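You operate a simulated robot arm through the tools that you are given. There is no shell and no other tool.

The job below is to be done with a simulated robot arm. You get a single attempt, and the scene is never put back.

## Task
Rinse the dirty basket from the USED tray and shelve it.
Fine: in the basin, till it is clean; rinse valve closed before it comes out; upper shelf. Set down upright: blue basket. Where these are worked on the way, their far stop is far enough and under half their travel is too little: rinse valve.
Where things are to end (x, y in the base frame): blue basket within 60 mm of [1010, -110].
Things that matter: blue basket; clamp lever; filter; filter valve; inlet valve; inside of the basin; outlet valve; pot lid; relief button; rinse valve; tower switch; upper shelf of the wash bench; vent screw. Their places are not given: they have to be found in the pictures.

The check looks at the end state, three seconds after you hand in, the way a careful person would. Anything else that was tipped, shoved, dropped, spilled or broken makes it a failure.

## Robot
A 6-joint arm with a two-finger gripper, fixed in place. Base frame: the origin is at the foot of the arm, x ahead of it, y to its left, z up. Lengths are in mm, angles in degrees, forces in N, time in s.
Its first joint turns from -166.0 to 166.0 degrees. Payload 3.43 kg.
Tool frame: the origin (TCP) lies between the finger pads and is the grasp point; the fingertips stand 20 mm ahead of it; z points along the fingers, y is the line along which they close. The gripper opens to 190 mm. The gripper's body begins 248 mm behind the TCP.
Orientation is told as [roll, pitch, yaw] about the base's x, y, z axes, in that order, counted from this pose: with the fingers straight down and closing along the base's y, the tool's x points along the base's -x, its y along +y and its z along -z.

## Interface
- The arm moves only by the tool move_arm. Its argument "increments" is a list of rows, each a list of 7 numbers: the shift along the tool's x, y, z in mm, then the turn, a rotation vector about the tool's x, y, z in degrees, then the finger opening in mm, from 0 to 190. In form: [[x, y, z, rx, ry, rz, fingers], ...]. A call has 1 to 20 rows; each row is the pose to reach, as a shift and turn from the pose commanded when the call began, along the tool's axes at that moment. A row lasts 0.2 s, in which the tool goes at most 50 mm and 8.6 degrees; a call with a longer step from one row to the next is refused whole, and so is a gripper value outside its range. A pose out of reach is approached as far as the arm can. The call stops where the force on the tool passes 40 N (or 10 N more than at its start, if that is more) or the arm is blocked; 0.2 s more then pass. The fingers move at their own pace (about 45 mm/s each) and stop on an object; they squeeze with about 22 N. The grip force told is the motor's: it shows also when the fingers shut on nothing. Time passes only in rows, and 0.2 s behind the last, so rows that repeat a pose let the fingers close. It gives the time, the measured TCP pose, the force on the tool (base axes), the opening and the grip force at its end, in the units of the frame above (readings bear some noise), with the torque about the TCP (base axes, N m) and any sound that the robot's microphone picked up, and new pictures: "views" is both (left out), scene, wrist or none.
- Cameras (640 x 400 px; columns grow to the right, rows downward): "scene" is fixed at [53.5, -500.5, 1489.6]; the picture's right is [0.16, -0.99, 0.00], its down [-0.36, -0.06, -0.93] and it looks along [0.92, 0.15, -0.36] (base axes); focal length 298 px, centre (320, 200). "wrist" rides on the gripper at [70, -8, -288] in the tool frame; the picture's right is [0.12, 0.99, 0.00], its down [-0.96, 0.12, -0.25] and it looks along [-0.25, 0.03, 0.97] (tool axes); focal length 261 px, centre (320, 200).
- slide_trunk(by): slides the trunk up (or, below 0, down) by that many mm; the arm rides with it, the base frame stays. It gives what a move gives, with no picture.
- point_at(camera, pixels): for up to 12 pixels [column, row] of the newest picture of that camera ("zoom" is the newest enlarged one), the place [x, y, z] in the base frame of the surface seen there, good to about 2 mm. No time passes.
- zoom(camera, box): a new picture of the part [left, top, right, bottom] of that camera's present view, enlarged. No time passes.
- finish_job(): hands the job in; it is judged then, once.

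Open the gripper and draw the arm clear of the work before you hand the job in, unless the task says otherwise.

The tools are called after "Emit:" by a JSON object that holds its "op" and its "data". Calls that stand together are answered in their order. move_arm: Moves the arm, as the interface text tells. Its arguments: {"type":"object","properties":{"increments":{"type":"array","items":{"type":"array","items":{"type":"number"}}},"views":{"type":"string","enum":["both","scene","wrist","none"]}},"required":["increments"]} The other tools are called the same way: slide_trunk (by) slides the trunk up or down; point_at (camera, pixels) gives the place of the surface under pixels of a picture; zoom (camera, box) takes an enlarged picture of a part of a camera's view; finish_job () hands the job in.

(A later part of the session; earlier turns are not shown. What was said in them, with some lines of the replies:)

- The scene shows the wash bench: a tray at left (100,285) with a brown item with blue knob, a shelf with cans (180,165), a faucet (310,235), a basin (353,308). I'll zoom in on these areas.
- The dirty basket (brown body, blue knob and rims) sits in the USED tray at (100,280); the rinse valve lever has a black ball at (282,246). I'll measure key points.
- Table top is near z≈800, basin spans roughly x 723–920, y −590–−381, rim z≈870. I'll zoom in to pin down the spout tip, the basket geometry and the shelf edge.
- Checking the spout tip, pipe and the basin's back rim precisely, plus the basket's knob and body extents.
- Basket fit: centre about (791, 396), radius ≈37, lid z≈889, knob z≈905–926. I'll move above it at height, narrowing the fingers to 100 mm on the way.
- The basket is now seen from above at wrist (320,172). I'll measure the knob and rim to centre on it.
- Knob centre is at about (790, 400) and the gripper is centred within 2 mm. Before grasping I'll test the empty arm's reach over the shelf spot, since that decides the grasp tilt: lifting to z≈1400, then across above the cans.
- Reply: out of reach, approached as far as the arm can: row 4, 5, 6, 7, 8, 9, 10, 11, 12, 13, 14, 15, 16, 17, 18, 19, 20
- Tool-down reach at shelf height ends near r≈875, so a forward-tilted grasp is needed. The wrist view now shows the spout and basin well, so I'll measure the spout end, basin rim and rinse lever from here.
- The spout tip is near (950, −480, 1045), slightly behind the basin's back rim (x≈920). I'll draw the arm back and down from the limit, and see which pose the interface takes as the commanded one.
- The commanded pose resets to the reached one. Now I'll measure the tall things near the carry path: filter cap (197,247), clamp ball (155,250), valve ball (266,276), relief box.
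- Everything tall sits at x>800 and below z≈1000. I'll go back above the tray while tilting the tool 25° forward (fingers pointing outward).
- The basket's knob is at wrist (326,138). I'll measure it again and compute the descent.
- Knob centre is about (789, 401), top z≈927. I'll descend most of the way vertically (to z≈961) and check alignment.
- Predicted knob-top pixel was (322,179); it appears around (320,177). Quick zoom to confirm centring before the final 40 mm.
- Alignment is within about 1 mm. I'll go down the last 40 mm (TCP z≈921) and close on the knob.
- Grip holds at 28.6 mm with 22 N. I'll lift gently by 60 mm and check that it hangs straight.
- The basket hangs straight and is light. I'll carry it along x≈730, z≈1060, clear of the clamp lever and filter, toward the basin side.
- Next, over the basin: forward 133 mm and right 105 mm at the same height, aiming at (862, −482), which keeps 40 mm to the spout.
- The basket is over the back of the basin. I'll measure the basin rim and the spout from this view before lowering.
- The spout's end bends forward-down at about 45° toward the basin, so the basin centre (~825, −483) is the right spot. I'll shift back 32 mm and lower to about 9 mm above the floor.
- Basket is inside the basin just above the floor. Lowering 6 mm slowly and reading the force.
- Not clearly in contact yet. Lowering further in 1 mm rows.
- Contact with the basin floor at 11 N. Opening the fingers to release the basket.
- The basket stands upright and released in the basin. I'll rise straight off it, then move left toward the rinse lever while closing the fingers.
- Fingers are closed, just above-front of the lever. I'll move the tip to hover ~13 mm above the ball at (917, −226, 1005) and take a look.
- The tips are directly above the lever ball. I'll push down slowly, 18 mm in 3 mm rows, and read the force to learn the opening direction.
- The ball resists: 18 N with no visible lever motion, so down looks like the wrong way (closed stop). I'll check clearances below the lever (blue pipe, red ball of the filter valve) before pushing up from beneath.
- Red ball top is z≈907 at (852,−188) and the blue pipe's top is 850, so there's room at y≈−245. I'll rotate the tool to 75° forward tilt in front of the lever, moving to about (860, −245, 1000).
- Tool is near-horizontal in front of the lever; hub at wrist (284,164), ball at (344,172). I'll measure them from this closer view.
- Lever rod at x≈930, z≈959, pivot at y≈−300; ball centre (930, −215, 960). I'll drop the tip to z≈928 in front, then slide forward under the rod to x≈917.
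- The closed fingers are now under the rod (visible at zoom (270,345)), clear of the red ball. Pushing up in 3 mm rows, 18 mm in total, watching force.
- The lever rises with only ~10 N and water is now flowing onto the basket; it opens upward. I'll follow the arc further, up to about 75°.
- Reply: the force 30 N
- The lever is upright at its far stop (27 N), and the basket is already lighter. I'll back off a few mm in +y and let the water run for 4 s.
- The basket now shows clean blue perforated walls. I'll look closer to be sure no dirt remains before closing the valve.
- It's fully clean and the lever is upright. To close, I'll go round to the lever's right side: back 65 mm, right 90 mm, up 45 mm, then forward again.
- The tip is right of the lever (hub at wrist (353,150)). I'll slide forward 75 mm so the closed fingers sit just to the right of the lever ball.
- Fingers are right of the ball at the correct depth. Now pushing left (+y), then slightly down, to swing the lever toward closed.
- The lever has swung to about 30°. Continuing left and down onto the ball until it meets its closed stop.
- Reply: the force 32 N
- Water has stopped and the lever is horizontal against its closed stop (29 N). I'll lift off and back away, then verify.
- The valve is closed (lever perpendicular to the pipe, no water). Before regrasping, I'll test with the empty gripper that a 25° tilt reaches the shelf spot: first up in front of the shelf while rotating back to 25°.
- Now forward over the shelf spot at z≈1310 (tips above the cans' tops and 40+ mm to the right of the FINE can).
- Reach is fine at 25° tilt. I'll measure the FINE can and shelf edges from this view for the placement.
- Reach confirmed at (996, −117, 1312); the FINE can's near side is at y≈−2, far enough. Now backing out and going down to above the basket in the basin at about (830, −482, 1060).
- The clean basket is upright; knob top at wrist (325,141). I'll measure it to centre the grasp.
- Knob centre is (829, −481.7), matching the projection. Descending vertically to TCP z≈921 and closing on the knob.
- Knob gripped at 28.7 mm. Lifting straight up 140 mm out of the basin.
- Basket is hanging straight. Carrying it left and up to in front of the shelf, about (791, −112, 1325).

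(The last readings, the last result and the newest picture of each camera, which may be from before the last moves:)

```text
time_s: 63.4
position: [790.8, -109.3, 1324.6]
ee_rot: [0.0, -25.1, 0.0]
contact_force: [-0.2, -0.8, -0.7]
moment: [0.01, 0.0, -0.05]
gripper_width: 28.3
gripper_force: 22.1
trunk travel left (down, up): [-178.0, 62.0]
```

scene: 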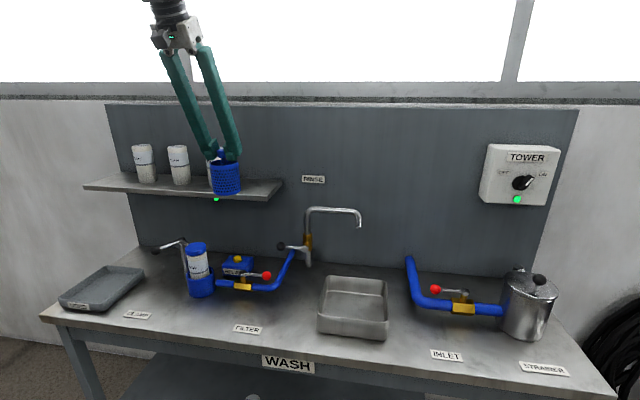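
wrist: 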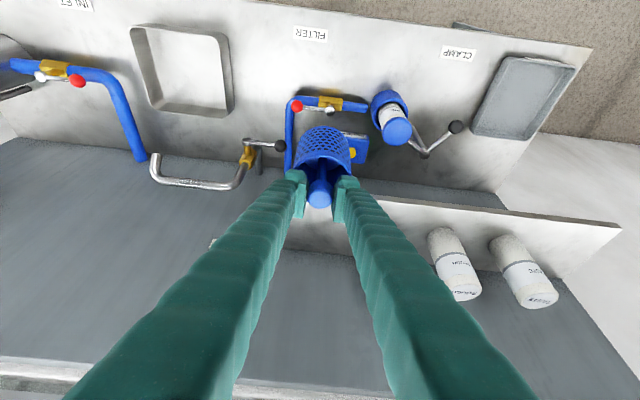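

Now forward over the shelf to about (1000, −111, 1310), basket bottom ~43 mm above the shelf surface.

Emit:
{"op": "move_arm", "data": {"increments": [[-30.6, -0.3, 16.8, 0, 0, 0, 10], [-61.2, -0.7, 33.7, 0, 0, 0, 10], [-91.8, -1, 50.5, 0, 0, 0, 10], [-122.3, -1.3, 67.3, 0, 0, 0, 10], [-152.9, -1.7, 84.2, 0, 0, 0, 10], [-183.5, -2, 101, 0, 0, 0, 10], [-183.5, -2, 101, 0, 0, 0, 10]], "views": "both"}}

Emit:
{"op": "zoom", "data": {"camera": "scene", "box": [170, 110, 320, 220]}}

```text
time_s: 65.0
position: [1002.2, -113.9, 1308.4]
ee_rot: [0.0, -24.8, 0.0]
contact_force: [0.6, 0.4, -1.7]
moment: [-0.01, 0.06, 0.0]
gripper_width: 29.0
gripper_force: 22.6
trunk travel left (down, up): [-178.0, 62.0]
```

scene: 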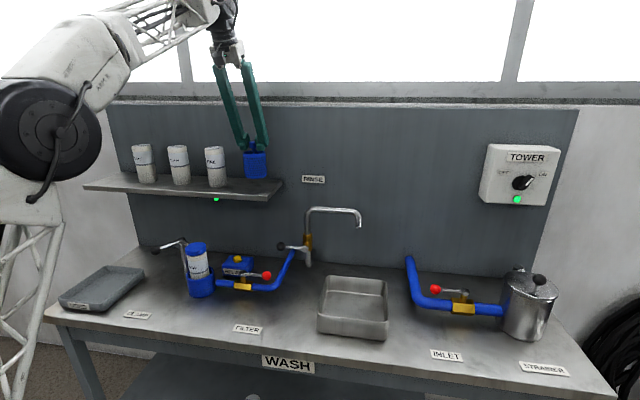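
wrist: 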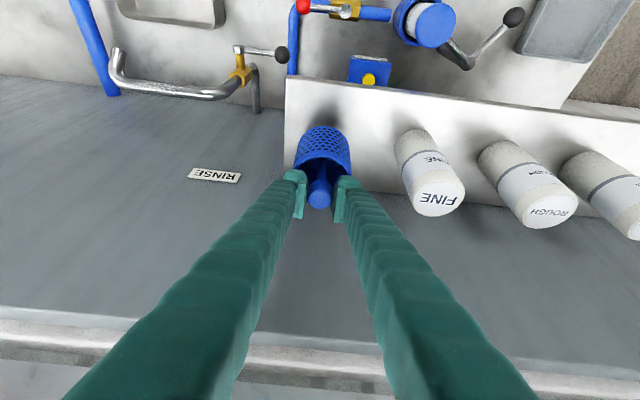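

```text
3.64 times, centred on (245, 165) of scene
```

zoom: 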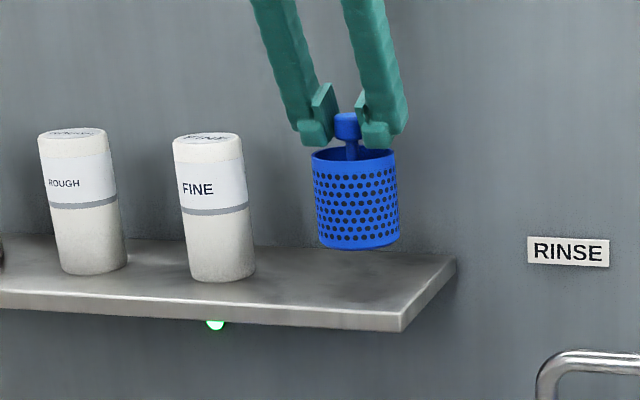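

Basket is well above the shelf between the FINE can and the shelf's end. Lowering 34 mm, then the remaining few mm slowly.

Emit:
{"op": "move_arm", "data": {"increments": [[5.1, 0, 10.9, 0, 0, 0, 10], [10.1, 0, 21.8, 0, 0, 0, 10], [14.4, 0, 30.8, 0, 0, 0, 10], [14.4, 0, 30.8, 0, 0, 0, 10]], "views": "both"}}

Emit:
{"op": "zoom", "data": {"camera": "scene", "box": [170, 110, 320, 220]}}

```text
time_s: 66.0
position: [999.4, -113.3, 1276.2]
ee_rot: [0.1, -25.0, 0.0]
contact_force: [-0.4, 0.3, -0.6]
moment: [0.01, -0.04, 0.03]
gripper_width: 28.4
gripper_force: 21.9
trunk travel left (down, up): [-178.0, 62.0]
```

scene: 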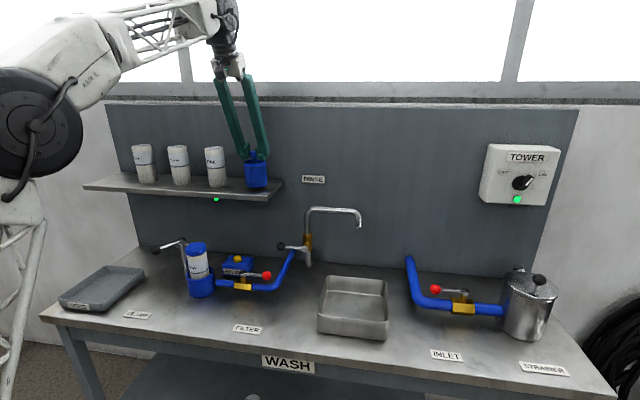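
wrist: 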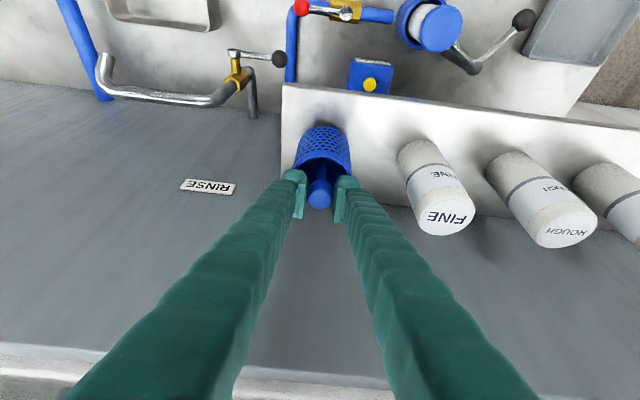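

```text
3.64 times, centred on (245, 165) of scene
```

zoom: 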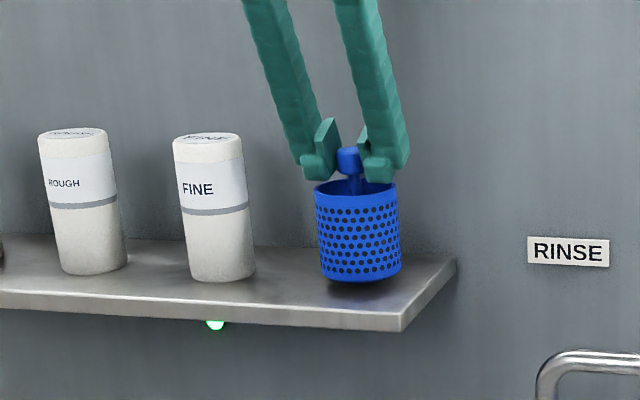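

Basket is a few mm above the shelf. Lowering 6 mm in 2 mm rows and checking force.

Emit:
{"op": "move_arm", "data": {"increments": [[0.8, 0, 1.8, 0, 0, 0, 10], [1.7, 0, 3.6, 0, 0, 0, 10], [2.5, 0, 5.4, 0, 0, 0, 10], [2.5, 0, 5.4, 0, 0, 0, 10]], "views": "none"}}

```text
time_s: 67.0
position: [998.0, -114.4, 1270.3]
ee_rot: [0.1, -25.0, 0.0]
contact_force: [0.6, 0.4, -0.8]
moment: [-0.01, 0.0, 0.02]
gripper_width: 28.4
gripper_force: 22.4
trunk travel left (down, up): [-178.0, 62.0]
```

No contact yet. Lowering another 2 mm in 1 mm rows.

Emit:
{"op": "move_arm", "data": {"increments": [[0.4, 0, 0.9, 0, 0, 0, 10], [0.8, 0, 1.8, 0, 0, 0, 10], [0.8, 0, 1.8, 0, 0, 0, 10]], "views": "none"}}

```text
time_s: 67.8
position: [1000.7, -113.7, 1269.4]
ee_rot: [0.0, -25.0, 0.0]
contact_force: [-0.1, -1.1, -1.2]
moment: [-0.02, -0.01, -0.03]
gripper_width: 28.4
gripper_force: 22.0
trunk travel left (down, up): [-178.0, 62.0]
```

Still free (−1 N). Continuing down in 1 mm rows by 2 mm.

Emit:
{"op": "move_arm", "data": {"increments": [[0.4, 0, 0.9, 0, 0, 0, 10], [0.8, 0, 1.8, 0, 0, 0, 10], [0.8, 0, 1.8, 0, 0, 0, 10]], "views": "none"}}

```text
time_s: 68.6
position: [999.7, -113.6, 1267.5]
ee_rot: [0.0, -25.2, 0.0]
contact_force: [1.3, -2.1, 10.7]
moment: [0.03, 0.04, 0.01]
gripper_width: 28.3
gripper_force: 21.5
trunk travel left (down, up): [-178.0, 62.0]
```

Contact at 10.7 N — the basket is on the shelf. Relaxing by 1 mm and opening the fingers to 70 mm.

Emit:
{"op": "move_arm", "data": {"increments": [[-0.4, 0, -0.9, 0, 0, 0, 34], [-0.4, 0, -0.9, 0, 0, 0, 45], [-0.4, 0, -0.9, 0, 0, 0, 60], [-0.4, 0, -0.9, 0, 0, 0, 70], [-0.4, 0, -0.9, 0, 0, 0, 70]], "views": "both"}}

Emit:
{"op": "zoom", "data": {"camera": "scene", "box": [170, 110, 320, 220]}}

```text
time_s: 69.8
position: [1001.2, -112.5, 1266.6]
ee_rot: [0.0, -25.0, 0.0]
contact_force: [0.6, -0.4, -0.5]
moment: [0.02, -0.01, 0.0]
gripper_width: 70.1
gripper_force: 0.1
trunk travel left (down, up): [-178.0, 62.0]
```

scene: 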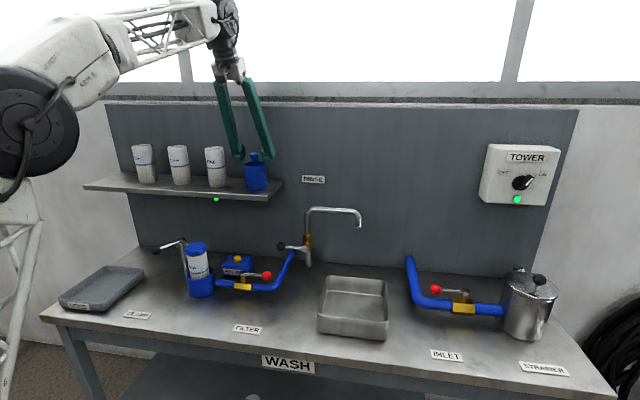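
wrist: 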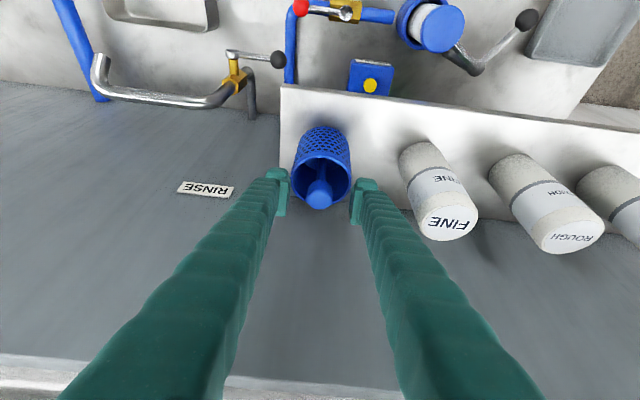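

```text
3.64 times, centred on (245, 165) of scene
```

zoom: 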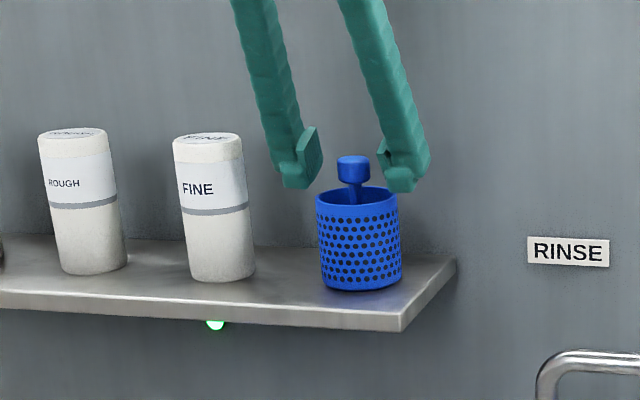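

The basket stands upright on the shelf, released. Withdrawing along the finger axis (up and back), then clear of the shelf.

Emit:
{"op": "move_arm", "data": {"increments": [[0, 0, -15, 0, 0, 0, 70], [0, 0, -35, 0, 0, 0, 75], [0, 0, -65, 0, 0, 0, 80], [0, 0, -95, 0, 0, 0, 80], [36, 0, -112, 0, 0, 0, 80], [72, 0, -129, 0, 0, 0, 80], [108, 0, -146, 0, 0, 0, 80], [144, 0, -163, 0, 0, 0, 80], [180, 0, -180, 0, 0, 0, 80], [216, 0, -197, 0, 0, 0, 80], [216, 0, -197, 0, 0, 0, 80]], "views": "both"}}

Emit:
{"op": "zoom", "data": {"camera": "scene", "box": [170, 110, 320, 220]}}

Emit:
{"op": "zoom", "data": {"camera": "scene", "box": [40, 190, 400, 400]}}

```text
time_s: 72.2
position: [720.4, -113.6, 1354.9]
ee_rot: [0.0, -25.0, 0.1]
contact_force: [-0.5, 0.1, 0.4]
moment: [-0.02, -0.06, -0.02]
gripper_width: 80.1
gripper_force: 0.0
trunk travel left (down, up): [-178.0, 62.0]
```

scene: 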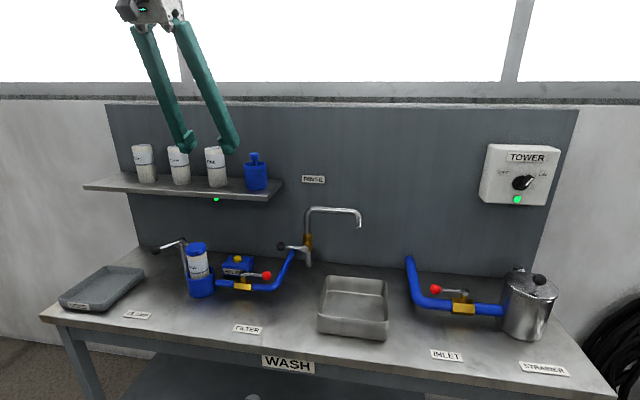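
wrist: 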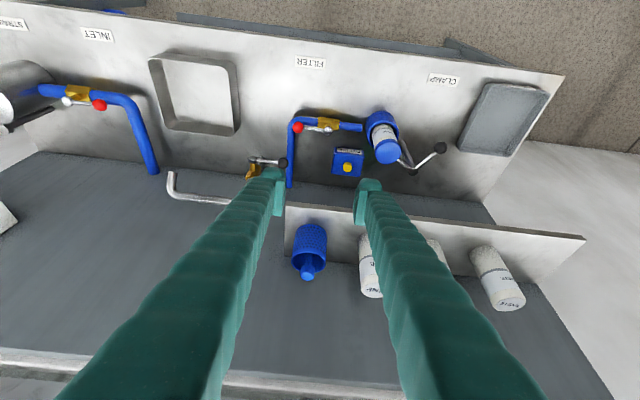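

```text
3.64 times, centred on (245, 165) of scene
```

zoom: 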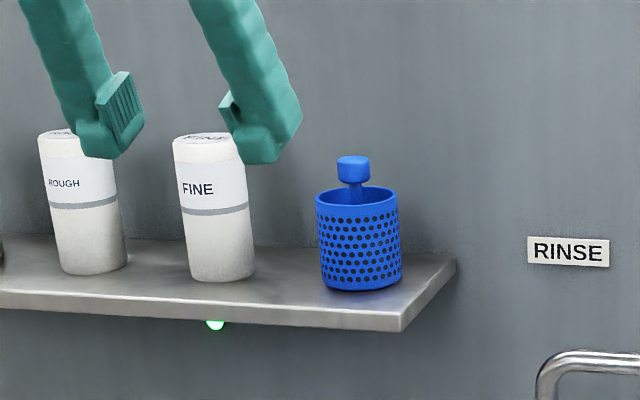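

```text
1.78 times, centred on (220, 295) of scene
```

zoom: 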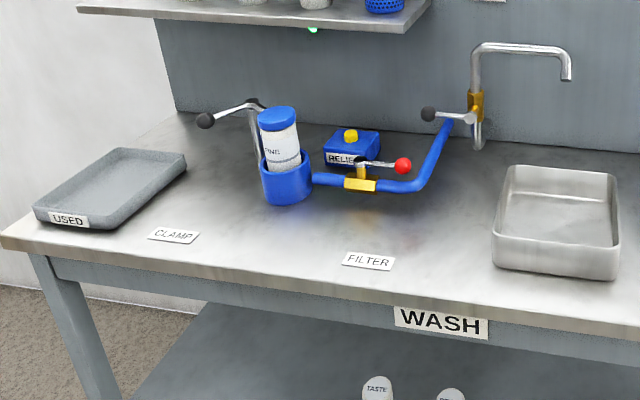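

All clear: basket upright on the shelf, valve lever horizontal. I'll verify the basket position and the lever position against the start values.

Emit:
{"op": "point_at", "data": {"camera": "scene", "pixels": [[254, 154], [257, 178], [246, 178], [266, 178], [257, 187], [281, 246], [293, 248], [304, 249]]}}

Emit:
{"op": "zoom", "data": {"camera": "scene", "box": [220, 170, 420, 295]}}

```text
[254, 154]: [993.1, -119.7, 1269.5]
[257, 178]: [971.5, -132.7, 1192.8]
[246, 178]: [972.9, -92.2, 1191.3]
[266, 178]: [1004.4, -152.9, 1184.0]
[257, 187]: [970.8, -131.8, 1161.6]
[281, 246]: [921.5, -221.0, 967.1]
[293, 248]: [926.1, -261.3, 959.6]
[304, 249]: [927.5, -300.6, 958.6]
```

```text
3.20 times, centred on (320, 232) of scene
```

zoom: 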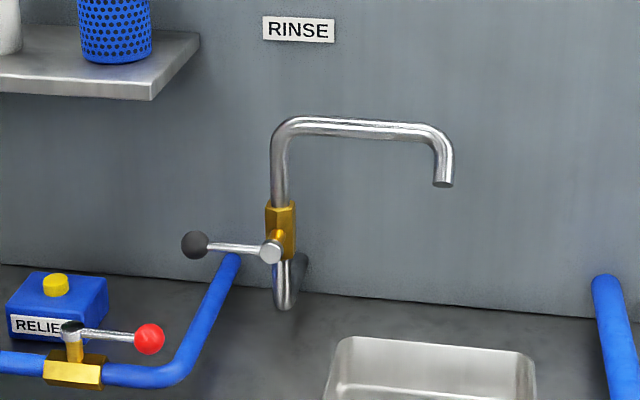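

The lever reads the same as at the start (ball at (921, −221, 967)). The clean basket stands at about (1001, −114) on the upper shelf, roughly 10 mm from the target, and the arm is clear with the gripper open. Handing in.

Emit:
{"op": "finish_job", "data": {}}

```text
The job is handed in.
```

I rinsed the dirty basket from the USED tray and put it on the upper shelf. The job is handed in; no verdict has come back yet.

- **Basket:** it stands upright at about (1001, −114), roughly 10 mm from the target of (1010, −110). It was fully blue, with no dirt visible, before I closed the water.
- **Rinse valve:** I opened it to its far stop. I closed it again before lifting the basket out, and the lever is back at its starting position.
- **Everything else:** I pressed the lever down once at about 18 N to find which way it opens, and it did not move. I did not work any of the other valves, levers or switches, and the last pictures show nothing tipped or moved.
- **Arm:** it is clear of the bench with the gripper open.
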